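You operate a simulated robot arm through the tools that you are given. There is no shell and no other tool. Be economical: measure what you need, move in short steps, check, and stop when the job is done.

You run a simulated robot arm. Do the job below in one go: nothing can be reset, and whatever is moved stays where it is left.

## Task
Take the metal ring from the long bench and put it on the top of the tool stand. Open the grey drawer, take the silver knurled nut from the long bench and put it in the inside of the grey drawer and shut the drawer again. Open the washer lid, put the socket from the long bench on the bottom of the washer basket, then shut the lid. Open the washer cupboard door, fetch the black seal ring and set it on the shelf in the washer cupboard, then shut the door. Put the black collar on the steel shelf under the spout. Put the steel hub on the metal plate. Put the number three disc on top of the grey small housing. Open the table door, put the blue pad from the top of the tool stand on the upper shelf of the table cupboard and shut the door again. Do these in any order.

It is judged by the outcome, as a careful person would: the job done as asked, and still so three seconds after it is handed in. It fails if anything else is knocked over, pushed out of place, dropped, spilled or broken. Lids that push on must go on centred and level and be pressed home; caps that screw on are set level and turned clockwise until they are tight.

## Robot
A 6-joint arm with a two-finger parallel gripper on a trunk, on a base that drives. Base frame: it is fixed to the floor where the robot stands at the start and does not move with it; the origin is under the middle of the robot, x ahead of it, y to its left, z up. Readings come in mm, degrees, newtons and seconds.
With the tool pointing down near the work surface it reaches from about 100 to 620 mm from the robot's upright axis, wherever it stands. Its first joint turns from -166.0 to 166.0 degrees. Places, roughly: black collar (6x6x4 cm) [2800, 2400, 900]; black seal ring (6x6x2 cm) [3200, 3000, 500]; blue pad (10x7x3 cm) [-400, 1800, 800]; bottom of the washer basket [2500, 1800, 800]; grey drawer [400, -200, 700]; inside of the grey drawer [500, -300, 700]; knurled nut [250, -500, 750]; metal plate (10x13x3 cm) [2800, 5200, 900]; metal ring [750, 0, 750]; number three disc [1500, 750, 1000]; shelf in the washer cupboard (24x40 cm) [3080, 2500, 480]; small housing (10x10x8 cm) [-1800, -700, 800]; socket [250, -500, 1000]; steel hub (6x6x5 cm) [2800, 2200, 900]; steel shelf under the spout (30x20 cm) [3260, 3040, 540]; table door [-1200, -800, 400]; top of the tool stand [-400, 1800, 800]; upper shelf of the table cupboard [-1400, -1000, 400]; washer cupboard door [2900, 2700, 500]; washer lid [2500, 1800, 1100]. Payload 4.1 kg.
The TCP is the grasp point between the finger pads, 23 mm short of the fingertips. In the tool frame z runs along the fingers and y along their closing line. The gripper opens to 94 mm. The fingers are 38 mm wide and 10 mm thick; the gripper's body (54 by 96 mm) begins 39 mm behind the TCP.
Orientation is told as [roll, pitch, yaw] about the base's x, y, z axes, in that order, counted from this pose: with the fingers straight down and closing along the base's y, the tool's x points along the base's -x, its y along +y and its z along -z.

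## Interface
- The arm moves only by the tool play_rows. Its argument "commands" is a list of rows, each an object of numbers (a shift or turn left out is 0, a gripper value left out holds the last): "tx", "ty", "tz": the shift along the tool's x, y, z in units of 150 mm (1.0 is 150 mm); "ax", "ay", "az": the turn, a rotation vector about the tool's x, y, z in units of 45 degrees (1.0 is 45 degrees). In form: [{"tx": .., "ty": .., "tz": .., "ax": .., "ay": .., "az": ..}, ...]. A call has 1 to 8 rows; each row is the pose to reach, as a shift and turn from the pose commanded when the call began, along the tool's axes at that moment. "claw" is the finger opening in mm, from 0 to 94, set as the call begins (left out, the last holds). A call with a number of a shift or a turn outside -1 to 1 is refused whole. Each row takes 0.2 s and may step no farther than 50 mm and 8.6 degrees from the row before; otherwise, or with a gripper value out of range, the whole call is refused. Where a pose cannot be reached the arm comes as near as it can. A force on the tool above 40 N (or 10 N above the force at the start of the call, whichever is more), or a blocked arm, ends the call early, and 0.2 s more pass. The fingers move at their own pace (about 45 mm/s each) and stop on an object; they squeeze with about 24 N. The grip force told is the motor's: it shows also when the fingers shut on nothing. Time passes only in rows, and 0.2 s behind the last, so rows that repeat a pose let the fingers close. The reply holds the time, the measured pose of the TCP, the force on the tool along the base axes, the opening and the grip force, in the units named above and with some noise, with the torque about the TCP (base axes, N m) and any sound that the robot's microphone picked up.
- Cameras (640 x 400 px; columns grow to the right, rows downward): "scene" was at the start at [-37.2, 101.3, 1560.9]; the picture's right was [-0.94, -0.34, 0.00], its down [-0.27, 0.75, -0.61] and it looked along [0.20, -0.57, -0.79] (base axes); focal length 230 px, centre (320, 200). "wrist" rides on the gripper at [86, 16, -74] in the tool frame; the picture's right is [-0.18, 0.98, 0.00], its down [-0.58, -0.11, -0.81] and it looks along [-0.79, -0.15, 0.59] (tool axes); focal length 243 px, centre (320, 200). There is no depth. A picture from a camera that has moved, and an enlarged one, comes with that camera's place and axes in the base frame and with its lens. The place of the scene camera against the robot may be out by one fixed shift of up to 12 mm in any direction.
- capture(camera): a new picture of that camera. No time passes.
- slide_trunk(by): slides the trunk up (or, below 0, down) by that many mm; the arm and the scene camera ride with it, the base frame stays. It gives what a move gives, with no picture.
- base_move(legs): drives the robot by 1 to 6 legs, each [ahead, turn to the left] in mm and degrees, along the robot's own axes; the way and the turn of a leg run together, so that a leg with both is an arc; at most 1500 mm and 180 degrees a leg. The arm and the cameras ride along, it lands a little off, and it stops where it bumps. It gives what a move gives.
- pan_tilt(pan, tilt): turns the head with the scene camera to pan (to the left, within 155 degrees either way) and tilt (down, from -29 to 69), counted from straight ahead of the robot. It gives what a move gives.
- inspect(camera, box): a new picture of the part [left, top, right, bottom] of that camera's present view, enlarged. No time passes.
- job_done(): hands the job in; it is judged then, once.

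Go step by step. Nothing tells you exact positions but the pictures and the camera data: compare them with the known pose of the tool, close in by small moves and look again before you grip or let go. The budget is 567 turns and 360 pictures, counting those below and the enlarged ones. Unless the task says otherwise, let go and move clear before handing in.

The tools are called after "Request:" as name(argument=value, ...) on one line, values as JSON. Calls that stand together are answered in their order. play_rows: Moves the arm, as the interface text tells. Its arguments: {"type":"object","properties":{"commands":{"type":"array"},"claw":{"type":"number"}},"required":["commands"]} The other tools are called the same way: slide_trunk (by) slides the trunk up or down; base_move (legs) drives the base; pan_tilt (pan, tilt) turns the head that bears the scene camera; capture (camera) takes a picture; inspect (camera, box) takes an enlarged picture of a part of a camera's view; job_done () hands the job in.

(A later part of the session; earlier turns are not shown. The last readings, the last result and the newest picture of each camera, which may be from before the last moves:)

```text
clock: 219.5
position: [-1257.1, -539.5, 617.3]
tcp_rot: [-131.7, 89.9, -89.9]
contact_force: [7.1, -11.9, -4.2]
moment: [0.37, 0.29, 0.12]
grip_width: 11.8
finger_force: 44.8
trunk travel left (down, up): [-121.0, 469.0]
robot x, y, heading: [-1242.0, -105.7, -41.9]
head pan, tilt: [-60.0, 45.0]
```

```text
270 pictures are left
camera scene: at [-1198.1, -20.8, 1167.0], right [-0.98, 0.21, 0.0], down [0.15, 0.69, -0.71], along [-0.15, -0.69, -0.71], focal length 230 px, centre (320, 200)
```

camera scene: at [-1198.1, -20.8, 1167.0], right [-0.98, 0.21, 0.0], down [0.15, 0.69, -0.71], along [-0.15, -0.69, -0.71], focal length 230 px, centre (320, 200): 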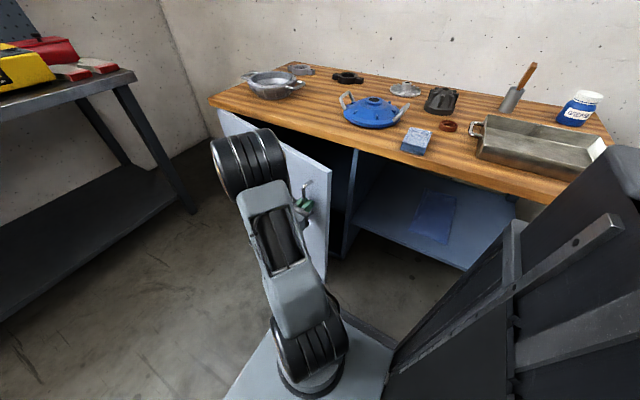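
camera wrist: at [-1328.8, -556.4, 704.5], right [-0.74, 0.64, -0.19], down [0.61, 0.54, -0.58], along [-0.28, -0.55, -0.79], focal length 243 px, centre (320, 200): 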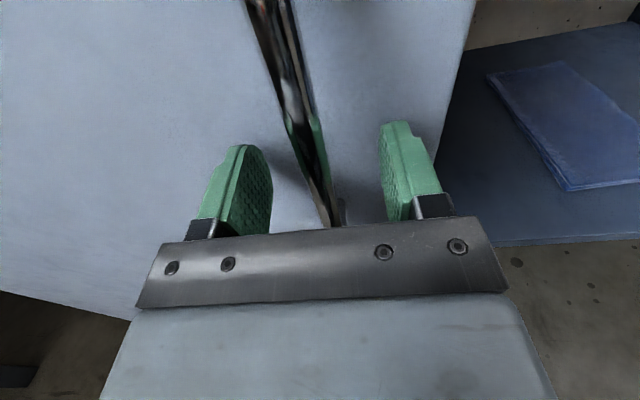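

Request:
play_rows(commands=[{"tz": -0.15, "ty": -0.032, "ax": -0.027}, {"tz": -0.302, "ty": -0.071, "ax": -0.055}, {"tz": -0.45, "ty": -0.115, "ax": -0.08}, {"tz": -0.597, "ty": -0.163, "ax": -0.11}, {"tz": -0.74, "ty": -0.222, "ax": -0.14}, {"tz": -0.886, "ty": -0.285, "ax": -0.167}])

```text
clock: 220.8
position: [-1147.0, -484.6, 616.8]
tcp_rot: [-179.7, 90.0, -146.4]
contact_force: [-19.5, -13.8, -1.0]
moment: [-0.61, -0.1, -0.05]
grip_width: 11.6
finger_force: 44.8
trunk travel left (down, up): [-121.0, 469.0]
robot x, y, heading: [-1247.6, -110.0, -42.3]
head pan, tilt: [-60.0, 45.0]
stopped in row 6: the force on the tool passed its limit at 102 N (the readings are from after the stop); the commanded pose is now the measured one
```

Request:
capture(camera="scene")

Request:
capture(camera="wrist")

```text
269 pictures are left
camera scene: at [-1199.4, -20.7, 1167.0], right [-0.98, 0.21, 0.0], down [0.15, 0.69, -0.71], along [-0.15, -0.69, -0.71], focal length 230 px, centre (320, 200)
```

scene: 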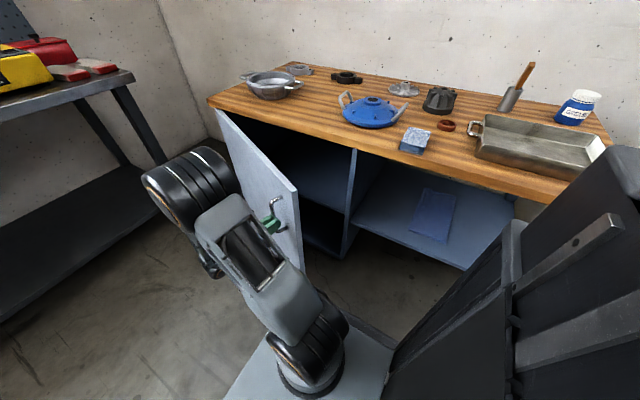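

```text
268 pictures are left
camera wrist: at [-1094.5, -431.0, 703.1], right [-0.54, 0.82, -0.18], down [0.73, 0.35, -0.58], along [-0.41, -0.45, -0.79], focal length 243 px, centre (320, 200)
```

wrist: 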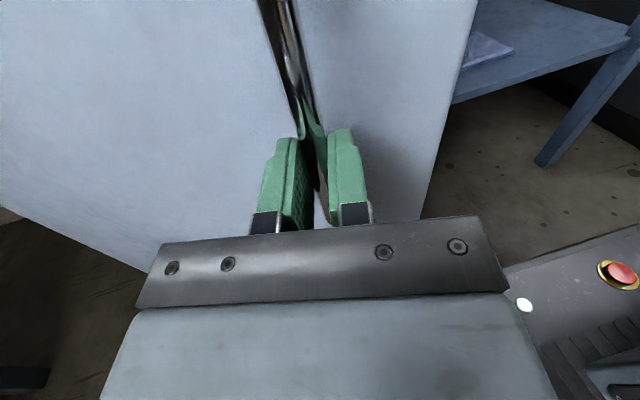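

Request:
pan_tilt(pan=-20, tilt=69)

Request:
capture(camera="scene")

```text
clock: 221.9
position: [-1146.3, -485.5, 617.0]
tcp_rot: [132.9, 89.9, 166.3]
contact_force: [-26.4, -14.9, -1.4]
moment: [-0.48, -0.37, -0.03]
grip_width: 11.9
finger_force: 45.0
trunk travel left (down, up): [-121.0, 469.0]
robot x, y, heading: [-1246.4, -107.0, -42.1]
head pan, tilt: [-20.0, 68.8]
```

```text
267 pictures are left
camera scene: at [-1156.7, 9.4, 1138.4], right [-0.88, -0.47, 0.0], down [-0.43, 0.82, -0.36], along [0.17, -0.32, -0.93], focal length 230 px, centre (320, 200)
```

scene: 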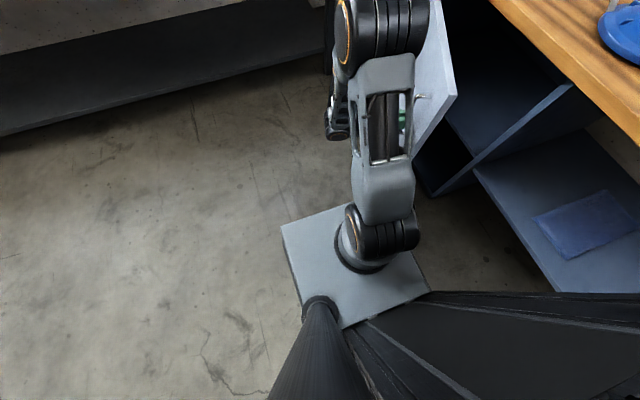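

The upper arm link seems to touch the handle because the arm is folded. The door is ~35° open, so I'll release, retreat and push it further open from the inside with the tool pointing down.

Request:
play_rows(commands=[{}, {}, {"tz": -0.2}, {"tz": -0.4}, {"tz": -0.6}, {"tz": -0.8}, {"tz": -1.0}], claw=50)

Request:
pan_tilt(pan=-60, tilt=50)

Request:
capture(camera="scene")

```text
clock: 223.5
position: [-1020.3, -402.6, 617.0]
tcp_rot: [151.5, 89.9, -175.0]
contact_force: [-0.2, -0.5, -0.4]
moment: [0.01, -0.02, -0.01]
grip_width: 49.9
finger_force: 0.1
trunk travel left (down, up): [-121.0, 469.0]
robot x, y, heading: [-1246.7, -108.9, -42.1]
head pan, tilt: [-20.0, 68.8]
```

```text
clock: 224.6
position: [-1020.9, -402.8, 617.2]
tcp_rot: [161.9, 89.8, -164.7]
contact_force: [-0.6, 0.3, 0.9]
moment: [0.0, 0.01, -0.01]
grip_width: 49.9
finger_force: 0.0
trunk travel left (down, up): [-121.0, 469.0]
robot x, y, heading: [-1247.1, -111.0, -42.0]
head pan, tilt: [-60.0, 50.0]
```

```text
266 pictures are left
camera scene: at [-1197.3, -15.6, 1160.0], right [-0.98, 0.21, 0.0], down [0.16, 0.75, -0.64], along [-0.13, -0.63, -0.77], focal length 230 px, centre (320, 200)
```

scene: 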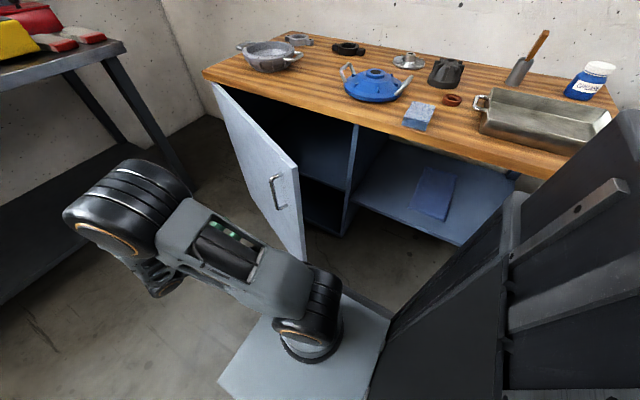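

Request:
play_rows(commands=[{"ay": -0.18}, {"ay": -0.36}, {"ay": -0.54}, {"ay": -0.72}, {"ay": -0.9}, {"ay": -1.0}], claw=10)

Request:
play_rows(commands=[{"ay": -0.18}, {"ay": -0.36}, {"ay": -0.54}, {"ay": -0.72}, {"ay": -0.9}, {"ay": -1.0}])

Request:
capture(camera="scene")

```text
clock: 226.0
position: [-1021.1, -403.4, 616.4]
tcp_rot: [0.2, 45.1, 33.6]
contact_force: [0.3, 0.3, 0.6]
moment: [0.03, -0.01, 0.04]
grip_width: 10.0
finger_force: 0.1
trunk travel left (down, up): [-121.0, 469.0]
robot x, y, heading: [-1244.5, -113.1, -42.0]
head pan, tilt: [-60.0, 50.0]
```

```text
clock: 227.4
position: [-1022.3, -402.3, 616.4]
tcp_rot: [0.0, 0.1, 33.5]
contact_force: [0.5, -0.3, -0.4]
moment: [0.01, -0.02, 0.0]
grip_width: 9.8
finger_force: 0.0
trunk travel left (down, up): [-121.0, 469.0]
robot x, y, heading: [-1246.7, -109.5, -42.0]
head pan, tilt: [-60.0, 50.0]
```

```text
265 pictures are left
camera scene: at [-1197.4, -15.6, 1160.1], right [-0.98, 0.21, 0.0], down [0.16, 0.75, -0.64], along [-0.14, -0.63, -0.77], focal length 230 px, centre (320, 200)
```

scene: 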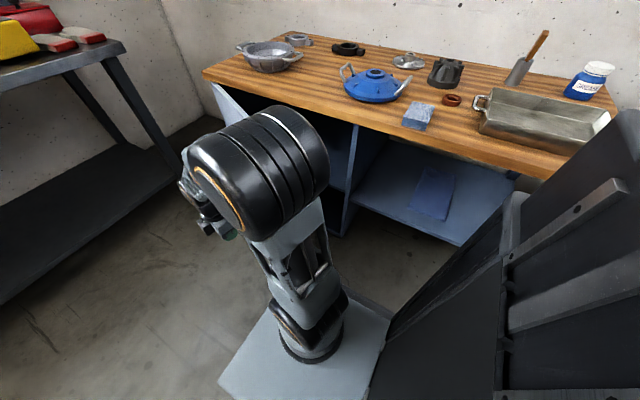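

Request:
play_rows(commands=[{"tx": 0.1, "ty": 0.21}, {"tx": 0.2, "ty": 0.42}, {"tx": 0.3, "ty": 0.63}, {"tx": 0.4, "ty": 0.84}])

Request:
play_rows(commands=[{"tx": 0.25, "ty": -0.09}, {"tx": 0.5, "ty": -0.18}, {"tx": 0.75, "ty": -0.27}, {"tx": 1.0, "ty": -0.35}])

Request:
capture(camera="scene")

Request:
capture(camera="wrist")

```text
clock: 228.4
position: [-1130.4, -363.2, 635.3]
tcp_rot: [0.2, 0.1, 33.5]
contact_force: [0.6, 0.4, -0.1]
moment: [-0.01, 0.0, 0.0]
grip_width: 10.0
finger_force: 0.1
out of reach, approached as far as the arm can: row 3, 4
trunk travel left (down, up): [-121.0, 469.0]
robot x, y, heading: [-1244.2, -108.7, -42.1]
head pan, tilt: [-60.0, 50.0]
```

```text
clock: 229.1
position: [-1186.5, -429.8, 634.9]
tcp_rot: [0.6, 0.0, 32.9]
contact_force: [-3.9, 10.7, 4.0]
moment: [-1.13, -0.24, -0.48]
grip_width: 9.9
finger_force: 0.1
trunk travel left (down, up): [-121.0, 469.0]
robot x, y, heading: [-1243.8, -110.8, -42.3]
head pan, tilt: [-60.0, 50.0]
stopped in row 3: the force on the tool passed its limit at 51 N (the readings are from after the stop); the commanded pose is now the measured one
```

```text
264 pictures are left
camera scene: at [-1197.6, -14.5, 1160.0], right [-0.98, 0.21, 0.0], down [0.16, 0.75, -0.64], along [-0.14, -0.63, -0.77], focal length 230 px, centre (320, 200)
```

scene: 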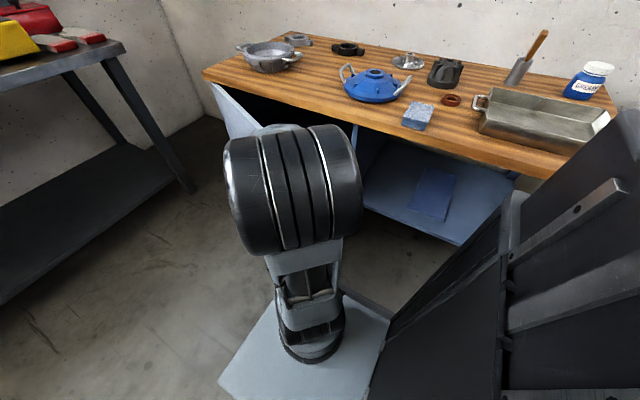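

```text
263 pictures are left
camera wrist: at [-1267.6, -464.2, 709.0], right [-0.38, 0.93, 0.01], down [0.55, 0.22, 0.81], along [0.74, 0.31, -0.59], focal length 243 px, centre (320, 200)
```

wrist: 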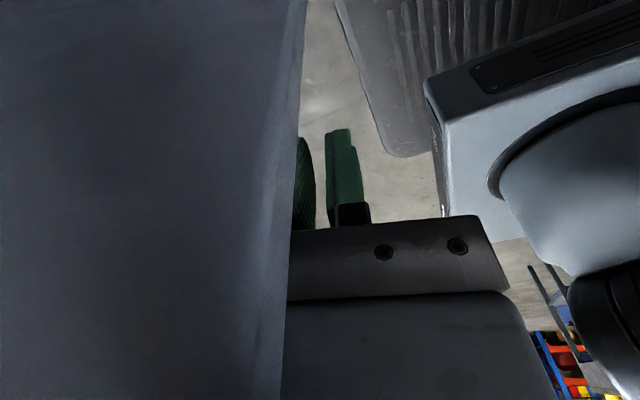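

The door edge is catching the gripper's camera arm; I need more room. Retreat, back the robot up 120 mm, then enter behind the door's edge.

Request:
play_rows(commands=[{"tx": -0.2}, {"tx": -0.45}, {"tx": -0.7}])

Request:
base_move(legs=[[-120, 0]])

Request:
capture(camera="wrist")

Request:
capture(camera="scene")

```text
clock: 229.5
position: [-1160.5, -415.2, 634.4]
tcp_rot: [0.4, 0.4, 32.9]
contact_force: [-26.2, -16.1, -9.4]
moment: [1.73, -2.88, 0.1]
grip_width: 10.0
finger_force: 0.0
trunk travel left (down, up): [-121.0, 469.0]
robot x, y, heading: [-1244.8, -106.3, -41.9]
head pan, tilt: [-60.0, 50.0]
stopped in row 2: the force on the tool passed its limit at 112 N (the readings are from after the stop); the commanded pose is now the measured one
```

```text
clock: 230.8
position: [-1246.9, -335.6, 634.2]
tcp_rot: [0.4, 0.6, 33.0]
contact_force: [-0.6, 0.3, 0.3]
moment: [0.01, -0.01, 0.02]
grip_width: 10.1
finger_force: 0.0
trunk travel left (down, up): [-121.0, 469.0]
robot x, y, heading: [-1333.0, -25.1, -41.9]
head pan, tilt: [-60.0, 50.0]
```

```text
262 pictures are left
camera wrist: at [-1327.1, -368.3, 709.7], right [-0.38, 0.92, 0.0], down [0.56, 0.23, 0.8], along [0.74, 0.31, -0.6], focal length 243 px, centre (320, 200)
```

wrist: 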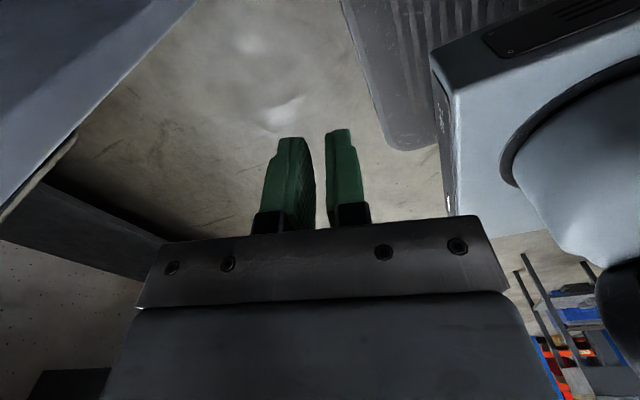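

```text
261 pictures are left
camera scene: at [-1285.0, 63.5, 1160.1], right [-0.98, 0.21, 0.0], down [0.16, 0.75, -0.64], along [-0.13, -0.63, -0.77], focal length 230 px, centre (320, 200)
```

scene: 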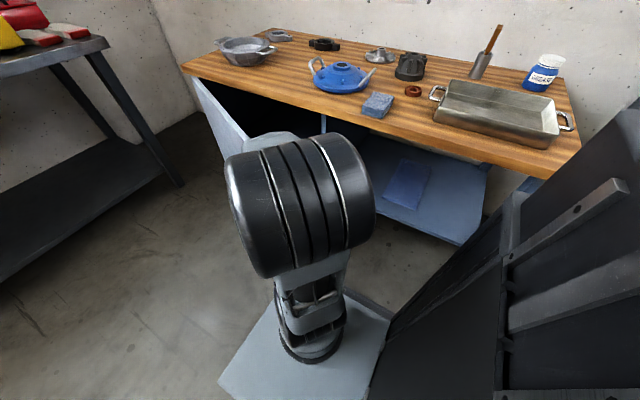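

Request:
play_rows(commands=[{"tx": 0.22, "ty": -0.07}, {"tx": 0.44, "ty": -0.14}, {"tx": 0.665, "ty": -0.22}])

Request:
play_rows(commands=[{"tx": -0.085, "ty": -0.3}, {"tx": -0.17, "ty": -0.6}, {"tx": -0.253, "ty": -0.9}])

Request:
capture(camera="wrist")

Request:
capture(camera="scene")

```text
clock: 231.6
position: [-1310.6, -417.4, 636.2]
tcp_rot: [0.4, 0.5, 33.0]
contact_force: [0.3, -0.3, 0.1]
moment: [-0.03, 0.01, -0.01]
grip_width: 10.0
finger_force: 0.1
trunk travel left (down, up): [-121.0, 469.0]
robot x, y, heading: [-1333.0, -28.4, -41.9]
head pan, tilt: [-60.0, 50.0]
```

```text
clock: 232.1
position: [-1262.0, -456.9, 633.5]
tcp_rot: [1.7, 0.2, 33.8]
contact_force: [-4.4, 9.1, 1.8]
moment: [-0.76, -0.49, 0.45]
grip_width: 9.9
finger_force: 0.0
trunk travel left (down, up): [-121.0, 469.0]
robot x, y, heading: [-1334.5, -31.7, -42.1]
head pan, tilt: [-60.0, 50.0]
stopped in row 2: the force on the tool passed its limit at 110 N (the readings are from after the stop); the commanded pose is now the measured one
```

```text
260 pictures are left
camera wrist: at [-1341.8, -493.1, 708.9], right [-0.39, 0.92, 0.03], down [0.56, 0.21, 0.8], along [0.73, 0.33, -0.6], focal length 243 px, centre (320, 200)
```

wrist: 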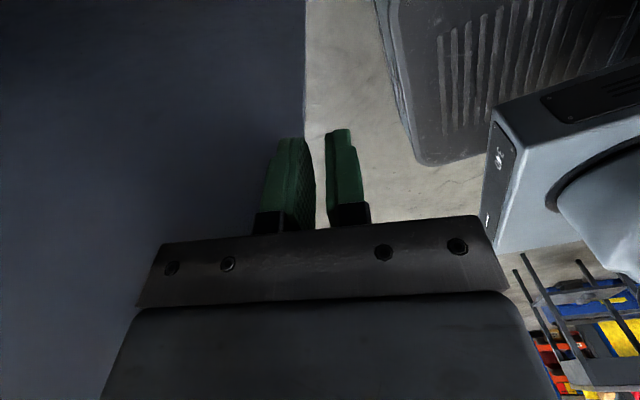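

```text
259 pictures are left
camera scene: at [-1285.6, 64.5, 1160.0], right [-0.98, 0.21, 0.0], down [0.16, 0.75, -0.64], along [-0.13, -0.63, -0.77], focal length 230 px, centre (320, 200)
```

scene: 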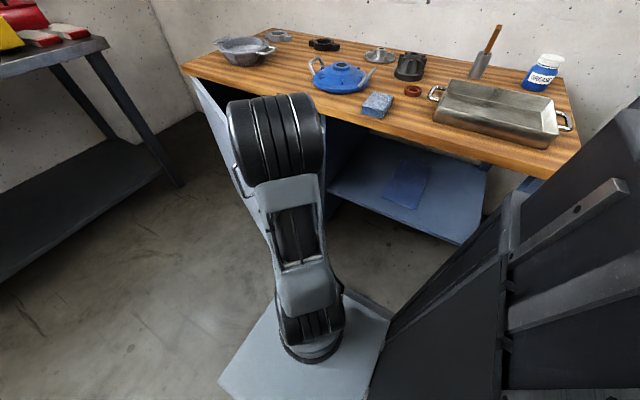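

Door is about 25° open and the gripper is just inside its edge. I'll go a little deeper, then push slowly outward along the arc.

Request:
play_rows(commands=[{"tx": 0.08, "ty": 0.03}, {"tx": 0.16, "ty": 0.03}, {"tx": 0.24, "ty": 0.02}])

Request:
play_rows(commands=[{"tx": -0.09, "ty": 0.01}, {"tx": -0.185, "ty": -0.01}, {"tx": -0.28, "ty": -0.03}, {"tx": -0.375, "ty": -0.055}, {"tx": -0.47, "ty": -0.085}, {"tx": -0.565, "ty": -0.12}, {"tx": -0.66, "ty": -0.165}, {"tx": -0.75, "ty": -0.215}])

Request:
capture(camera="scene")

```text
clock: 232.9
position: [-1294.3, -472.7, 635.0]
tcp_rot: [1.8, 0.1, 33.9]
contact_force: [-18.1, 36.2, 1.4]
moment: [-2.96, -1.47, 1.87]
grip_width: 9.9
finger_force: 0.1
trunk travel left (down, up): [-121.0, 469.0]
robot x, y, heading: [-1338.2, -27.5, -42.1]
head pan, tilt: [-60.0, 50.0]
```

```text
clock: 234.4
position: [-1207.9, -438.4, 633.4]
tcp_rot: [2.1, -0.1, 34.2]
contact_force: [-6.0, 18.3, 5.6]
moment: [-1.44, -0.83, 0.96]
grip_width: 9.9
finger_force: 0.1
trunk travel left (down, up): [-121.0, 469.0]
robot x, y, heading: [-1334.2, -30.4, -42.2]
head pan, tilt: [-60.0, 50.0]
stopped in row 7: the force on the tool passed its limit at 55 N (the readings are from after the stop); the commanded pose is now the measured one
```

```text
258 pictures are left
camera scene: at [-1286.2, 65.7, 1160.1], right [-0.98, 0.21, 0.0], down [0.16, 0.75, -0.64], along [-0.13, -0.63, -0.77], focal length 230 px, centre (320, 200)
```

scene: 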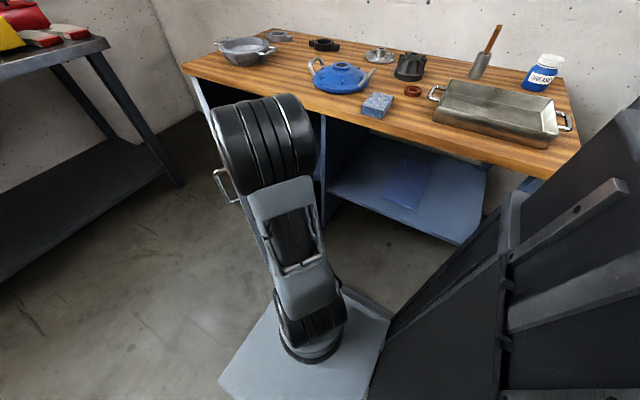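

Request:
capture(camera="wrist")

Request:
inspect(camera="scene", box=[160, 60, 400, 210])

```text
257 pictures are left
camera wrist: at [-1287.6, -475.2, 708.6], right [-0.4, 0.92, 0.04], down [0.56, 0.21, 0.8], along [0.73, 0.34, -0.6], focal length 243 px, centre (320, 200)
```

wrist: 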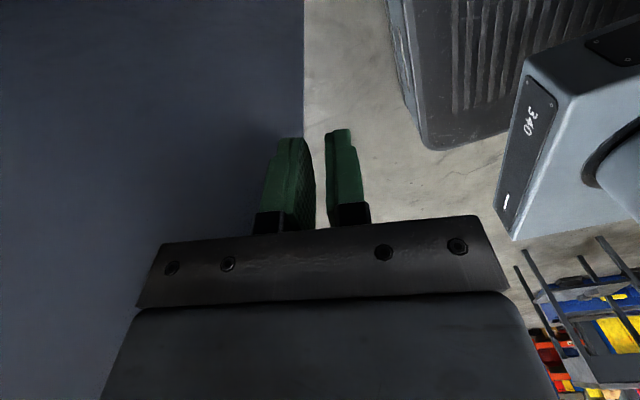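

```text
2.67 times, centred on (280, 135) of scene
camera zoom: at [-1286.2, 65.7, 1160.1], right [-0.98, 0.21, 0.0], down [0.16, 0.75, -0.64], along [-0.13, -0.63, -0.77], focal length 613 px, centre (427, 373)
```

zoom: 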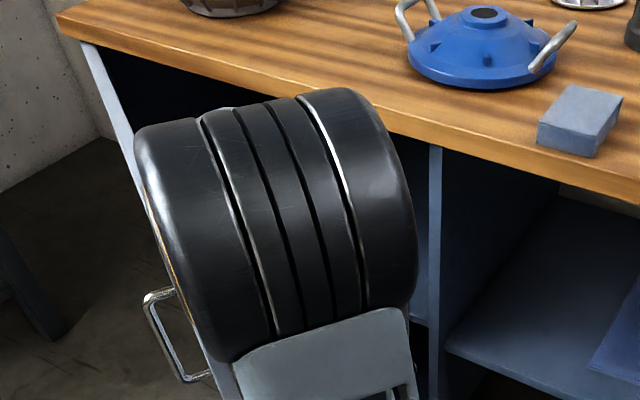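

Request:
play_rows(commands=[{"tx": -0.04, "ty": -0.008}, {"tx": -0.08, "ty": -0.018}, {"tx": -0.12, "ty": -0.028}, {"tx": -0.16, "ty": -0.038}, {"tx": -0.2, "ty": -0.05}, {"tx": -0.24, "ty": -0.062}, {"tx": -0.28, "ty": -0.074}, {"tx": -0.32, "ty": -0.088}])

```text
clock: 236.2
position: [-1159.3, -425.0, 631.2]
tcp_rot: [2.0, 0.2, 34.0]
contact_force: [-0.1, -0.4, 0.0]
moment: [0.0, 0.02, 0.01]
grip_width: 10.0
finger_force: 0.0
trunk travel left (down, up): [-121.0, 469.0]
robot x, y, heading: [-1335.9, -30.5, -42.2]
head pan, tilt: [-60.0, 50.0]
```

Request:
capture(camera="wrist")

Request:
capture(camera="scene")

```text
255 pictures are left
camera wrist: at [-1239.2, -461.3, 707.0], right [-0.4, 0.92, 0.03], down [0.56, 0.21, 0.8], along [0.73, 0.34, -0.6], focal length 243 px, centre (320, 200)
```

wrist: 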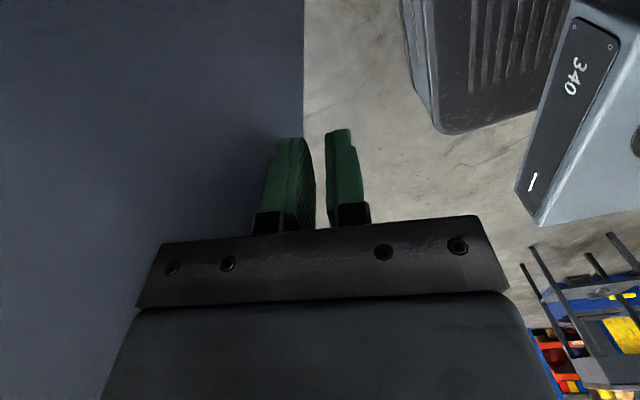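

```text
254 pictures are left
camera scene: at [-1285.2, 63.9, 1160.0], right [-0.98, 0.21, 0.0], down [0.16, 0.75, -0.64], along [-0.13, -0.63, -0.77], focal length 230 px, centre (320, 200)
```

scene: 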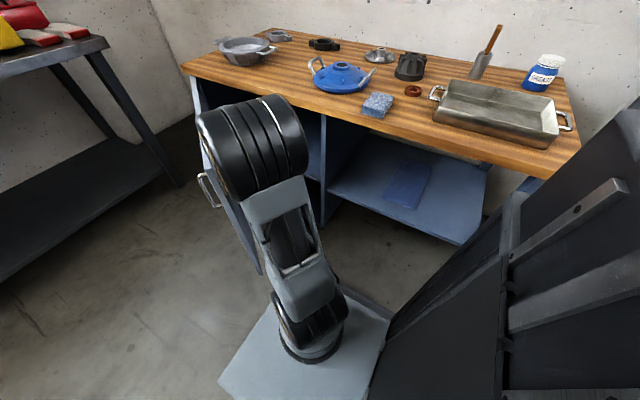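

Request:
play_rows(commands=[{"tx": -0.055, "ty": -0.018}, {"tx": -0.11, "ty": -0.036}, {"tx": -0.165, "ty": -0.056}, {"tx": -0.22, "ty": -0.077}, {"tx": -0.275, "ty": -0.1}, {"tx": -0.33, "ty": -0.124}, {"tx": -0.385, "ty": -0.15}, {"tx": -0.44, "ty": -0.178}])

Request:
play_rows(commands=[{"tx": -0.05, "ty": -0.028}, {"tx": -0.1, "ty": -0.056}, {"tx": -0.15, "ty": -0.086}, {"tx": -0.2, "ty": -0.117}, {"tx": -0.25, "ty": -0.15}, {"tx": -0.3, "ty": -0.184}, {"tx": -0.35, "ty": -0.22}, {"tx": -0.4, "ty": -0.258}])

Request:
capture(camera="scene")

```text
clock: 238.0
position: [-1089.2, -407.8, 631.5]
tcp_rot: [2.0, 0.2, 34.0]
contact_force: [0.3, -0.1, 0.0]
moment: [0.01, -0.02, 0.01]
grip_width: 9.9
finger_force: 0.1
trunk travel left (down, up): [-121.0, 469.0]
robot x, y, heading: [-1333.0, -31.2, -42.2]
head pan, tilt: [-60.0, 50.0]
```

```text
clock: 239.8
position: [-1019.3, -407.3, 629.8]
tcp_rot: [2.0, 0.1, 34.0]
contact_force: [0.2, 0.2, -0.1]
moment: [-0.02, 0.0, 0.01]
grip_width: 10.1
finger_force: 0.0
trunk travel left (down, up): [-121.0, 469.0]
robot x, y, heading: [-1333.2, -28.0, -42.0]
head pan, tilt: [-60.0, 50.0]
```

```text
253 pictures are left
camera scene: at [-1285.3, 64.0, 1160.1], right [-0.98, 0.21, 0.0], down [0.16, 0.75, -0.64], along [-0.13, -0.63, -0.77], focal length 230 px, centre (320, 200)
```

scene: 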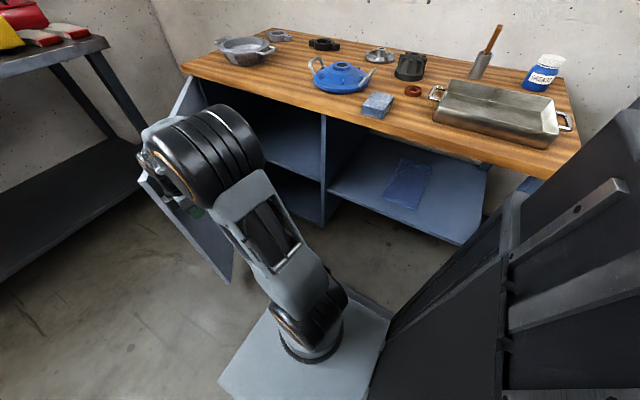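

Request:
play_rows(commands=[{"tx": -0.06, "ty": -0.036}, {"tx": -0.12, "ty": -0.075}, {"tx": -0.18, "ty": -0.115}, {"tx": -0.24, "ty": -0.16}, {"tx": -0.3, "ty": -0.21}, {"tx": -0.35, "ty": -0.265}, {"tx": -0.4, "ty": -0.32}, {"tx": -0.45, "ty": -0.38}])

Request:
capture(camera="wrist")

Request:
capture(camera="scene")

```text
clock: 241.6
position: [-930.4, -417.2, 628.5]
tcp_rot: [2.0, 0.1, 34.0]
contact_force: [-0.1, -0.3, -0.5]
moment: [-0.04, 0.0, 0.01]
grip_width: 10.0
finger_force: 0.0
trunk travel left (down, up): [-121.0, 469.0]
robot x, y, heading: [-1336.1, -28.3, -42.1]
head pan, tilt: [-60.0, 50.0]
```

```text
252 pictures are left
camera wrist: at [-1010.7, -453.4, 702.8], right [-0.4, 0.92, 0.03], down [0.56, 0.21, 0.8], along [0.73, 0.34, -0.6], focal length 243 px, centre (320, 200)
```

wrist: 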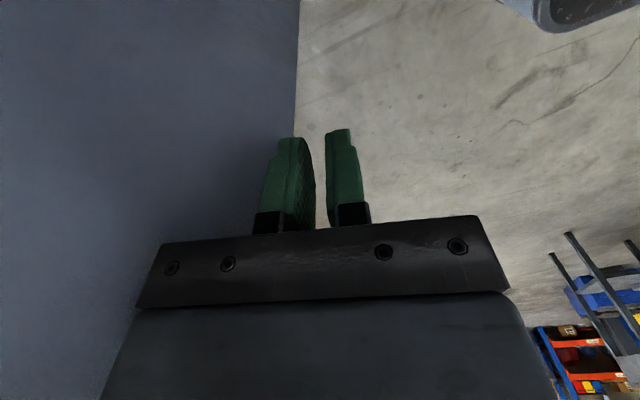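

```text
251 pictures are left
camera scene: at [-1285.3, 64.1, 1160.1], right [-0.98, 0.21, 0.0], down [0.16, 0.75, -0.64], along [-0.13, -0.63, -0.77], focal length 230 px, centre (320, 200)
```

scene: 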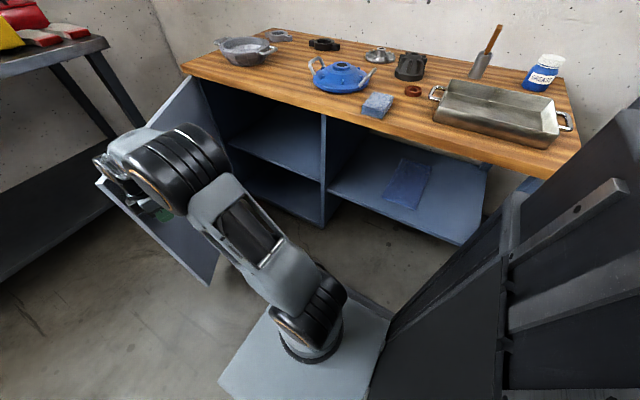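

Door is ~80° open and free-moving. Retract from the door, raise, and set the tool for regrasping the pad from the front (tilted 15° below horizontal).

Request:
play_rows(commands=[{"ty": 0.2, "az": -0.1}, {"ty": 0.45, "az": -0.2}, {"ty": 0.7, "az": -0.327}, {"ty": 0.95, "az": -0.327}], claw=90)

Request:
slide_trunk(by=230)

Request:
play_rows(commands=[{"ay": 0.18}, {"ay": 0.36}, {"ay": 0.54}, {"ay": 0.72}, {"ay": 0.9}, {"ay": 1.0}])

Request:
play_rows(commands=[{"ay": 0.18}, {"ay": 0.36}, {"ay": 0.54}, {"ay": 0.667}])

Request:
capture(camera="wrist")

Request:
capture(camera="scene")

```text
clock: 242.6
position: [-1010.7, -297.5, 633.1]
tcp_rot: [2.1, -0.5, 49.0]
contact_force: [0.4, -0.3, -0.1]
moment: [0.01, 0.0, 0.02]
grip_width: 89.3
finger_force: 0.0
trunk travel left (down, up): [-121.0, 469.0]
robot x, y, heading: [-1331.1, -29.7, -42.2]
head pan, tilt: [-60.0, 50.0]
```

```text
clock: 245.1
position: [-1009.8, -297.6, 863.7]
tcp_rot: [2.0, -0.5, 48.8]
contact_force: [0.5, 0.4, 0.1]
moment: [-0.01, 0.03, 0.01]
grip_width: 89.7
finger_force: 0.1
trunk travel left (down, up): [-351.0, 239.0]
robot x, y, heading: [-1333.8, -30.6, -42.3]
head pan, tilt: [-60.0, 50.0]
```

```text
clock: 246.4
position: [-1008.2, -296.9, 863.1]
tcp_rot: [2.8, 44.7, 50.9]
contact_force: [-0.7, 0.4, 0.0]
moment: [-0.02, 0.0, 0.02]
grip_width: 90.1
finger_force: 0.2
trunk travel left (down, up): [-351.0, 239.0]
robot x, y, heading: [-1329.1, -28.3, -42.1]
head pan, tilt: [-60.0, 50.0]
```

```text
clock: 247.4
position: [-1008.3, -297.6, 863.6]
tcp_rot: [7.4, 74.6, 56.0]
contact_force: [-0.2, 0.1, 0.2]
moment: [-0.02, 0.0, 0.02]
grip_width: 90.0
finger_force: 0.2
trunk travel left (down, up): [-351.0, 239.0]
robot x, y, heading: [-1335.5, -27.8, -41.9]
head pan, tilt: [-60.0, 50.0]
```

```text
250 pictures are left
camera wrist: at [-987.0, -252.2, 966.9], right [-0.71, 0.69, -0.14], down [0.69, 0.64, -0.35], along [-0.15, -0.35, -0.93], focal length 243 px, centre (320, 200)
```

wrist: 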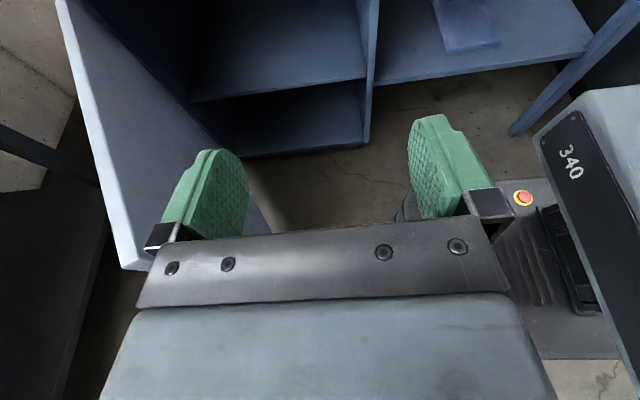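

```text
249 pictures are left
camera scene: at [-1285.2, 64.1, 1390.1], right [-0.98, 0.21, 0.0], down [0.16, 0.75, -0.64], along [-0.13, -0.63, -0.77], focal length 230 px, centre (320, 200)
```

scene: 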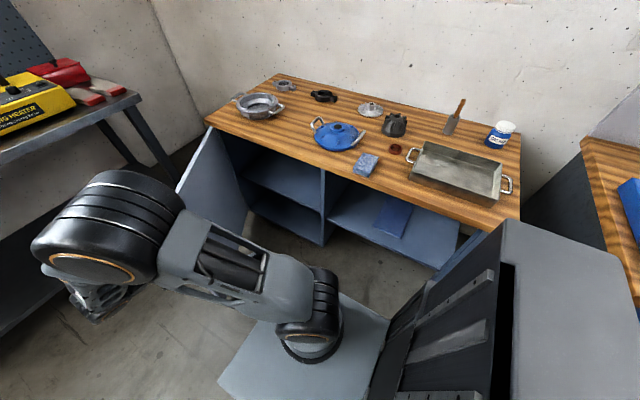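

Request:
base_move(legs=[[-110, 0]])

Request:
play_rows(commands=[{"tz": 0.23, "tx": 0.06, "ty": 0.09, "az": 0.045}, {"tz": 0.46, "tx": 0.12, "ty": 0.18, "az": 0.045}, {"tz": 0.69, "tx": 0.18, "ty": 0.27, "az": 0.045}, {"tz": 0.92, "tx": 0.245, "ty": 0.37, "az": 0.045}])

Request:
play_rows(commands=[{"tz": 0.23, "tx": 0.06, "ty": 0.09}, {"tz": 0.46, "tx": 0.12, "ty": 0.18}, {"tz": 0.69, "tx": 0.18, "ty": 0.27}, {"tz": 0.9, "tx": 0.245, "ty": 0.37}])

Request:
capture(camera="wrist")

Request:
capture(camera="scene")

```text
clock: 248.6
position: [-1089.7, -224.3, 863.7]
tcp_rot: [7.4, 74.5, 56.1]
contact_force: [0.9, -0.1, -0.1]
moment: [-0.02, -0.02, 0.01]
grip_width: 89.9
finger_force: 0.1
trunk travel left (down, up): [-351.0, 239.0]
robot x, y, heading: [-1413.8, 45.2, -42.1]
head pan, tilt: [-60.0, 50.0]
```

```text
clock: 249.6
position: [-1226.5, -294.4, 865.4]
tcp_rot: [0.1, 74.5, 48.5]
contact_force: [0.2, 0.2, 0.1]
moment: [0.03, -0.01, -0.03]
grip_width: 89.8
finger_force: 0.1
trunk travel left (down, up): [-351.0, 239.0]
robot x, y, heading: [-1417.2, 42.4, -42.0]
head pan, tilt: [-60.0, 50.0]
```

```text
clock: 250.6
position: [-1359.4, -361.8, 863.6]
tcp_rot: [0.0, 74.6, 48.5]
contact_force: [0.5, 0.7, 0.2]
moment: [0.0, 0.02, 0.0]
grip_width: 90.0
finger_force: 0.0
trunk travel left (down, up): [-351.0, 239.0]
robot x, y, heading: [-1418.4, 41.1, -42.0]
head pan, tilt: [-60.0, 50.0]
```

```text
248 pictures are left
camera wrist: at [-1340.0, -314.6, 967.1], right [-0.7, 0.69, -0.18], down [0.7, 0.62, -0.35], along [-0.13, -0.37, -0.92], focal length 243 px, centre (320, 200)
```

wrist: 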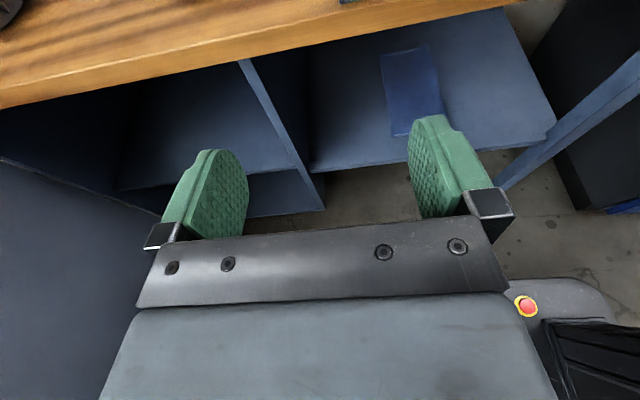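

```text
247 pictures are left
camera scene: at [-1366.7, 137.3, 1390.1], right [-0.98, 0.21, 0.0], down [0.16, 0.75, -0.64], along [-0.14, -0.63, -0.77], focal length 230 px, centre (320, 200)
```

scene: 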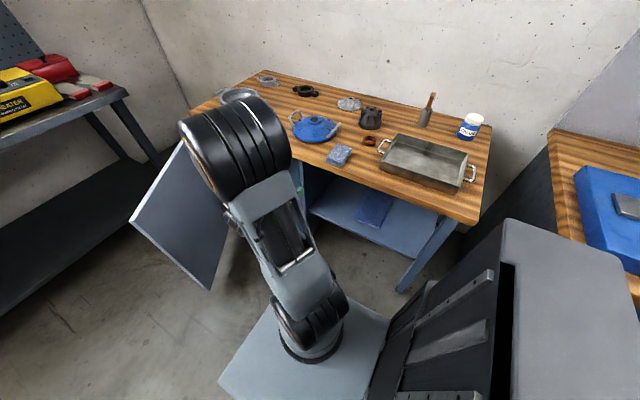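

Request:
play_rows(commands=[{"tz": 0.26, "tx": 0.07, "ty": 0.12}, {"tz": 0.52, "tx": 0.14, "ty": 0.24}, {"tz": 0.77, "tx": 0.21, "ty": 0.367}])

Request:
capture(camera="wrist")

```text
clock: 251.4
position: [-1478.9, -416.2, 866.0]
tcp_rot: [0.2, 74.6, 48.6]
contact_force: [0.2, 0.2, 0.3]
moment: [-0.01, -0.01, 0.04]
grip_width: 89.7
finger_force: 0.0
trunk travel left (down, up): [-351.0, 239.0]
robot x, y, heading: [-1415.4, 46.1, -42.0]
head pan, tilt: [-60.0, 50.0]
```

```text
246 pictures are left
camera wrist: at [-1459.3, -368.3, 967.7], right [-0.7, 0.69, -0.18], down [0.7, 0.62, -0.35], along [-0.13, -0.37, -0.92], focal length 243 px, centre (320, 200)
```

wrist: 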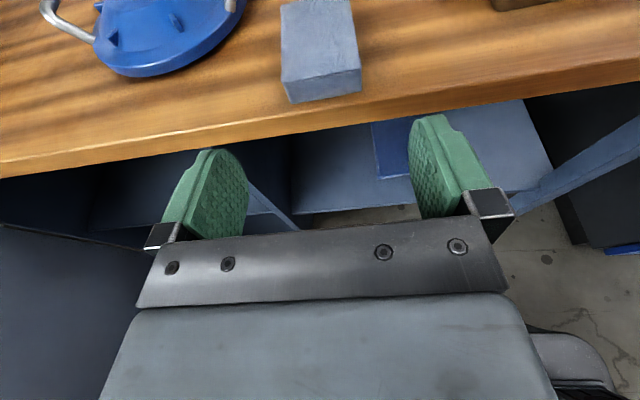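

Pad aligned (v≈837, near end 10 mm inside the edge). Advance and grip.

Request:
play_rows(commands=[{"tz": 0.25}, {"tz": 0.5}, {"tz": 0.75}])

Request:
capture(camera="wrist")

```text
clock: 252.2
position: [-1553.6, -496.9, 831.0]
tcp_rot: [0.3, 74.5, 48.6]
contact_force: [-0.1, 0.4, 0.0]
moment: [0.03, 0.01, 0.03]
grip_width: 90.1
finger_force: 0.0
trunk travel left (down, up): [-351.0, 239.0]
robot x, y, heading: [-1417.0, 44.7, -42.2]
head pan, tilt: [-60.0, 50.0]
```

```text
245 pictures are left
camera wrist: at [-1534.7, -449.5, 934.5], right [-0.7, 0.69, -0.18], down [0.7, 0.62, -0.35], along [-0.13, -0.37, -0.92], focal length 243 px, centre (320, 200)
```

wrist: 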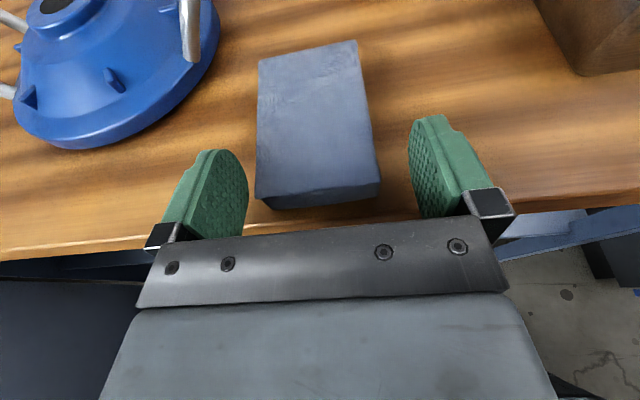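

Request:
play_rows(commands=[{"tz": 0.08, "tx": 0.015}, {"tz": 0.158, "tx": 0.029}])

Request:
play_rows(commands=[{}, {}, {}, {}], claw=50)

Request:
capture(camera="wrist")

```text
clock: 252.8
position: [-1571.9, -514.9, 829.8]
tcp_rot: [0.1, 74.7, 48.5]
contact_force: [-0.2, -0.7, -0.4]
moment: [0.02, -0.02, 0.0]
grip_width: 90.0
finger_force: 0.1
trunk travel left (down, up): [-351.0, 239.0]
robot x, y, heading: [-1414.2, 43.9, -42.3]
head pan, tilt: [-60.0, 50.0]
```

```text
clock: 253.8
position: [-1570.3, -514.1, 830.7]
tcp_rot: [0.2, 74.6, 48.5]
contact_force: [0.1, -0.8, 1.7]
moment: [-0.08, -0.04, 0.01]
grip_width: 64.6
finger_force: 24.1
trunk travel left (down, up): [-351.0, 239.0]
robot x, y, heading: [-1415.3, 43.8, -42.3]
head pan, tilt: [-60.0, 50.0]
```

```text
244 pictures are left
camera wrist: at [-1550.9, -467.1, 932.7], right [-0.7, 0.69, -0.18], down [0.7, 0.62, -0.35], along [-0.13, -0.37, -0.92], focal length 243 px, centre (320, 200)
```

wrist: 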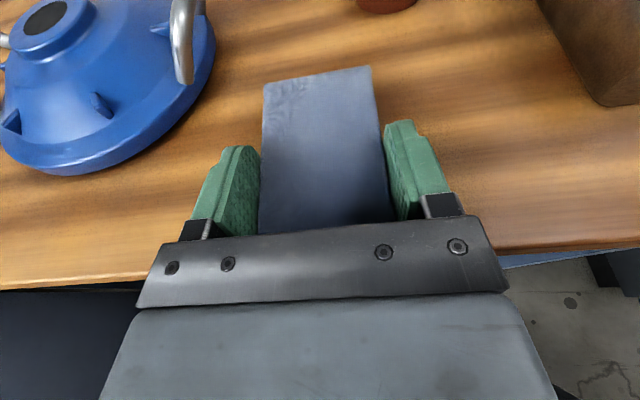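

Pad gripped again. Lift, retreat from the table.

Request:
play_rows(commands=[{"tx": 0.15, "tz": -0.04}, {"tx": 0.3, "tz": -0.08}, {"tx": 0.24, "tz": -0.3, "ty": -0.08}, {"tx": 0.16, "tz": -0.55, "ty": -0.2}, {"tx": 0.08, "tz": -0.8, "ty": -0.32}, {"tx": 0.02, "tz": -1.0, "ty": -0.4}])

Request:
play_rows(commands=[{"tx": -0.06, "tz": -0.25, "ty": -0.1}, {"tx": -0.12, "tz": -0.5, "ty": -0.2}, {"tx": -0.12, "tz": -0.5, "ty": -0.35}])

Request:
base_move(legs=[[200, 0]])

Request:
capture(camera="wrist")

Request:
capture(camera="scene")

```text
clock: 255.2
position: [-1428.8, -445.3, 872.4]
tcp_rot: [0.2, 74.5, 48.7]
contact_force: [-0.1, 0.6, 0.1]
moment: [0.0, 0.0, 0.03]
grip_width: 64.6
finger_force: 23.7
trunk travel left (down, up): [-351.0, 239.0]
robot x, y, heading: [-1414.0, 44.6, -42.0]
head pan, tilt: [-60.0, 50.0]
```

```text
clock: 256.0
position: [-1339.1, -423.6, 876.7]
tcp_rot: [0.3, 74.5, 48.6]
contact_force: [0.7, 0.1, -0.1]
moment: [0.02, -0.05, -0.01]
grip_width: 64.6
finger_force: 24.4
trunk travel left (down, up): [-351.0, 239.0]
robot x, y, heading: [-1413.3, 42.3, -41.9]
head pan, tilt: [-60.0, 50.0]
```

```text
clock: 257.6
position: [-1191.5, -558.4, 875.7]
tcp_rot: [0.2, 74.6, 48.6]
contact_force: [-0.5, 0.2, -0.9]
moment: [0.01, 0.0, 0.02]
grip_width: 64.3
finger_force: 23.3
trunk travel left (down, up): [-351.0, 239.0]
robot x, y, heading: [-1265.8, -93.5, -42.0]
head pan, tilt: [-60.0, 50.0]
```

```text
243 pictures are left
camera wrist: at [-1171.2, -510.7, 979.4], right [-0.7, 0.69, -0.18], down [0.7, 0.63, -0.35], along [-0.13, -0.37, -0.92], focal length 243 px, centre (320, 200)
```

wrist: 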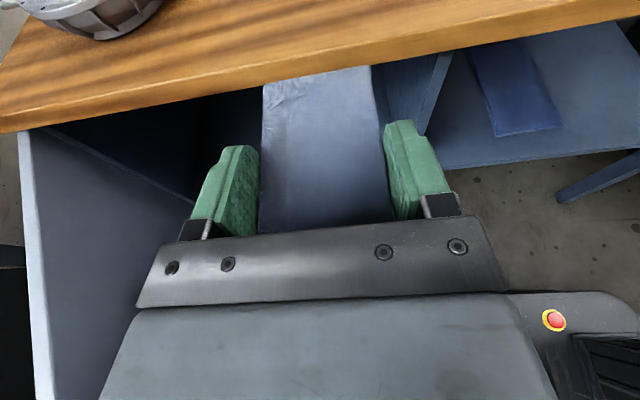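

```text
242 pictures are left
camera scene: at [-1218.7, 3.6, 1390.1], right [-0.98, 0.21, 0.0], down [0.16, 0.75, -0.64], along [-0.13, -0.63, -0.77], focal length 230 px, centre (320, 200)
```

scene: 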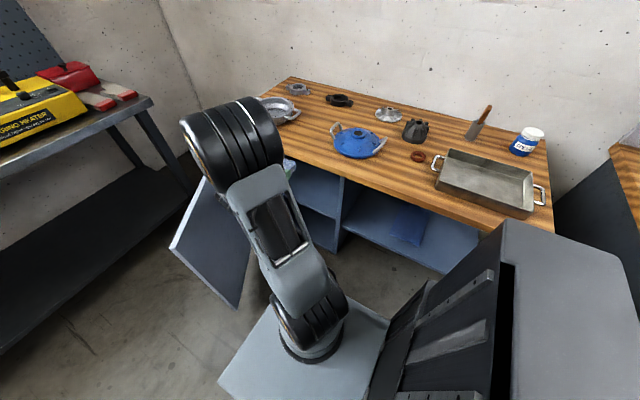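

Request:
slide_trunk(by=-330)

Request:
capture(camera="wrist")

Request:
capture(camera="scene")

```text
clock: 260.9
position: [-1191.0, -557.9, 547.3]
tcp_rot: [0.2, 74.6, 48.6]
contact_force: [0.6, 0.0, -0.9]
moment: [0.0, -0.01, 0.01]
grip_width: 64.6
finger_force: 24.0
trunk travel left (down, up): [-21.0, 569.0]
robot x, y, heading: [-1265.5, -87.8, -42.0]
head pan, tilt: [-60.0, 50.0]
```

```text
241 pictures are left
camera wrist: at [-1171.1, -510.8, 649.4], right [-0.7, 0.69, -0.18], down [0.7, 0.63, -0.35], along [-0.13, -0.37, -0.92], focal length 243 px, centre (320, 200)
```

wrist: 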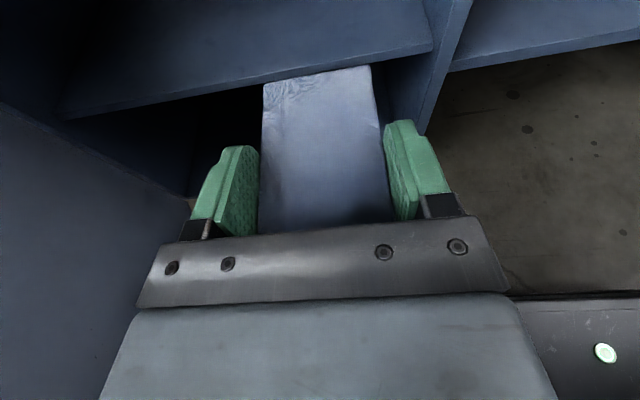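

```text
240 pictures are left
camera scene: at [-1218.6, 3.5, 1060.1], right [-0.98, 0.21, 0.0], down [0.16, 0.75, -0.64], along [-0.13, -0.63, -0.77], focal length 230 px, centre (320, 200)
```

scene: 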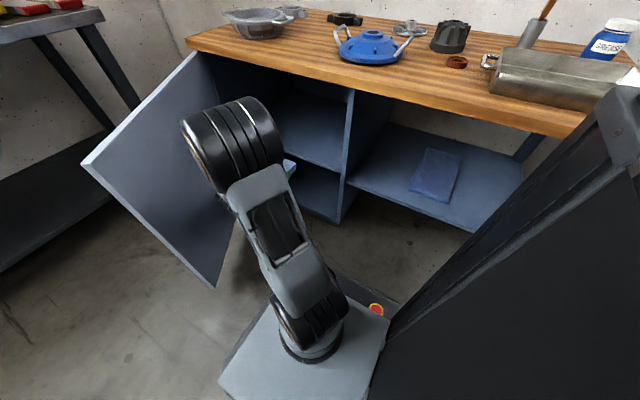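

The upper shelf's front edge is visible, recessed a bit (z≈390–430). I'll move in gradually.

Request:
play_rows(commands=[{"tz": 0.25, "tx": -0.07}, {"tz": 0.5, "tx": -0.14}, {"tz": 0.748, "tx": -0.21}])

Request:
capture(camera="wrist")

```text
clock: 261.7
position: [-1256.7, -632.5, 486.5]
tcp_rot: [0.0, 74.6, 48.5]
contact_force: [-0.2, -0.4, -0.3]
moment: [0.0, -0.01, 0.03]
grip_width: 64.2
finger_force: 23.7
trunk travel left (down, up): [-21.0, 569.0]
robot x, y, heading: [-1270.4, -94.8, -41.9]
head pan, tilt: [-60.0, 50.0]
```

```text
239 pictures are left
camera wrist: at [-1237.1, -584.8, 590.0], right [-0.7, 0.69, -0.18], down [0.7, 0.62, -0.35], along [-0.13, -0.37, -0.92], focal length 243 px, centre (320, 200)
```

wrist: 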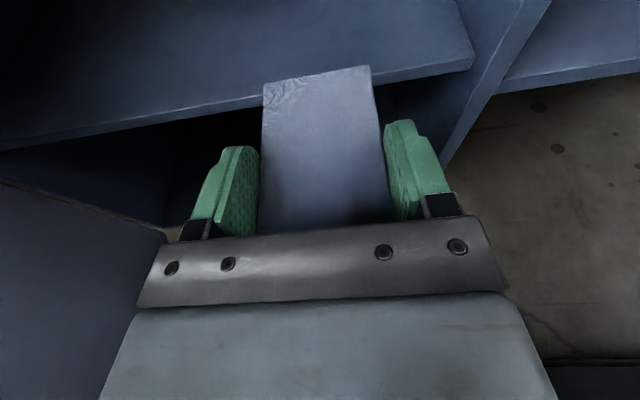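

Shelf top front edge found at u≈-1423, z≈430. Pad clears it by ~24 mm; move in and lower.

Request:
play_rows(commands=[{"tz": 0.25, "tx": 0.068}, {"tz": 0.5, "tx": 0.136}, {"tz": 0.75, "tx": 0.204}, {"tz": 1.0, "tx": 0.272}])

Request:
play_rows(commands=[{"tz": 0.07, "tx": 0.019}, {"tz": 0.075, "tx": -0.02}, {"tz": 0.08, "tx": -0.05}, {"tz": 0.09, "tx": -0.08}])

Request:
capture(camera="wrist")

```text
clock: 262.7
position: [-1360.4, -748.7, 486.0]
tcp_rot: [0.2, 74.6, 48.6]
contact_force: [0.5, -0.7, -1.2]
moment: [0.0, -0.01, 0.01]
grip_width: 64.4
finger_force: 24.4
trunk travel left (down, up): [-21.0, 569.0]
robot x, y, heading: [-1268.0, -89.9, -42.0]
head pan, tilt: [-60.0, 50.0]
```

```text
clock: 263.7
position: [-1368.0, -756.6, 470.5]
tcp_rot: [0.3, 74.7, 48.7]
contact_force: [-0.1, 0.4, -0.3]
moment: [-0.03, -0.01, 0.02]
grip_width: 64.6
finger_force: 24.3
trunk travel left (down, up): [-21.0, 569.0]
robot x, y, heading: [-1267.3, -88.3, -42.1]
head pan, tilt: [-60.0, 50.0]
```

```text
238 pictures are left
camera wrist: at [-1347.1, -708.9, 573.0], right [-0.7, 0.69, -0.18], down [0.7, 0.63, -0.35], along [-0.13, -0.37, -0.92], focal length 243 px, centre (320, 200)
```

wrist: 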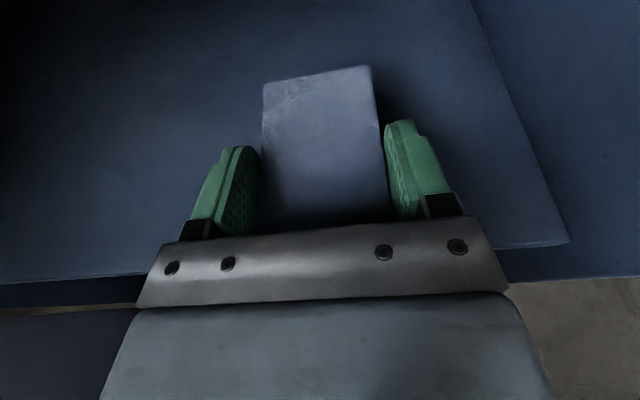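

Request:
play_rows(commands=[{"tx": -0.02, "tz": 0.005}, {"tx": -0.035, "tz": 0.009}, {"tx": -0.05, "tz": 0.013}, {"tx": -0.062, "tz": 0.016}, {"tx": -0.074, "tz": 0.019}, {"tx": -0.086, "tz": 0.022}])

```text
clock: 265.1
position: [-1365.5, -756.7, 457.2]
tcp_rot: [0.3, 74.5, 48.7]
contact_force: [0.4, 0.8, -0.6]
moment: [0.02, 0.0, -0.04]
grip_width: 64.6
finger_force: 24.1
trunk travel left (down, up): [-21.0, 569.0]
robot x, y, heading: [-1265.9, -86.2, -41.8]
head pan, tilt: [-60.0, 50.0]
```

Request:
play_rows(commands=[{"tx": -0.015, "tz": 0.004}, {"tx": -0.03, "tz": 0.008}, {"tx": -0.045, "tz": 0.012}, {"tx": -0.06, "tz": 0.016}, {"tx": -0.075, "tz": 0.02}, {"tx": -0.09, "tz": 0.024}, {"tx": -0.105, "tz": 0.028}, {"tx": -0.12, "tz": 0.032}])

```text
clock: 266.9
position: [-1366.9, -755.9, 444.3]
tcp_rot: [-0.6, 75.0, 48.0]
contact_force: [3.0, 4.3, 24.1]
moment: [0.5, -0.2, -0.04]
grip_width: 64.8
finger_force: 23.9
trunk travel left (down, up): [-21.0, 569.0]
robot x, y, heading: [-1268.5, -88.8, -42.1]
head pan, tilt: [-60.0, 50.0]
```

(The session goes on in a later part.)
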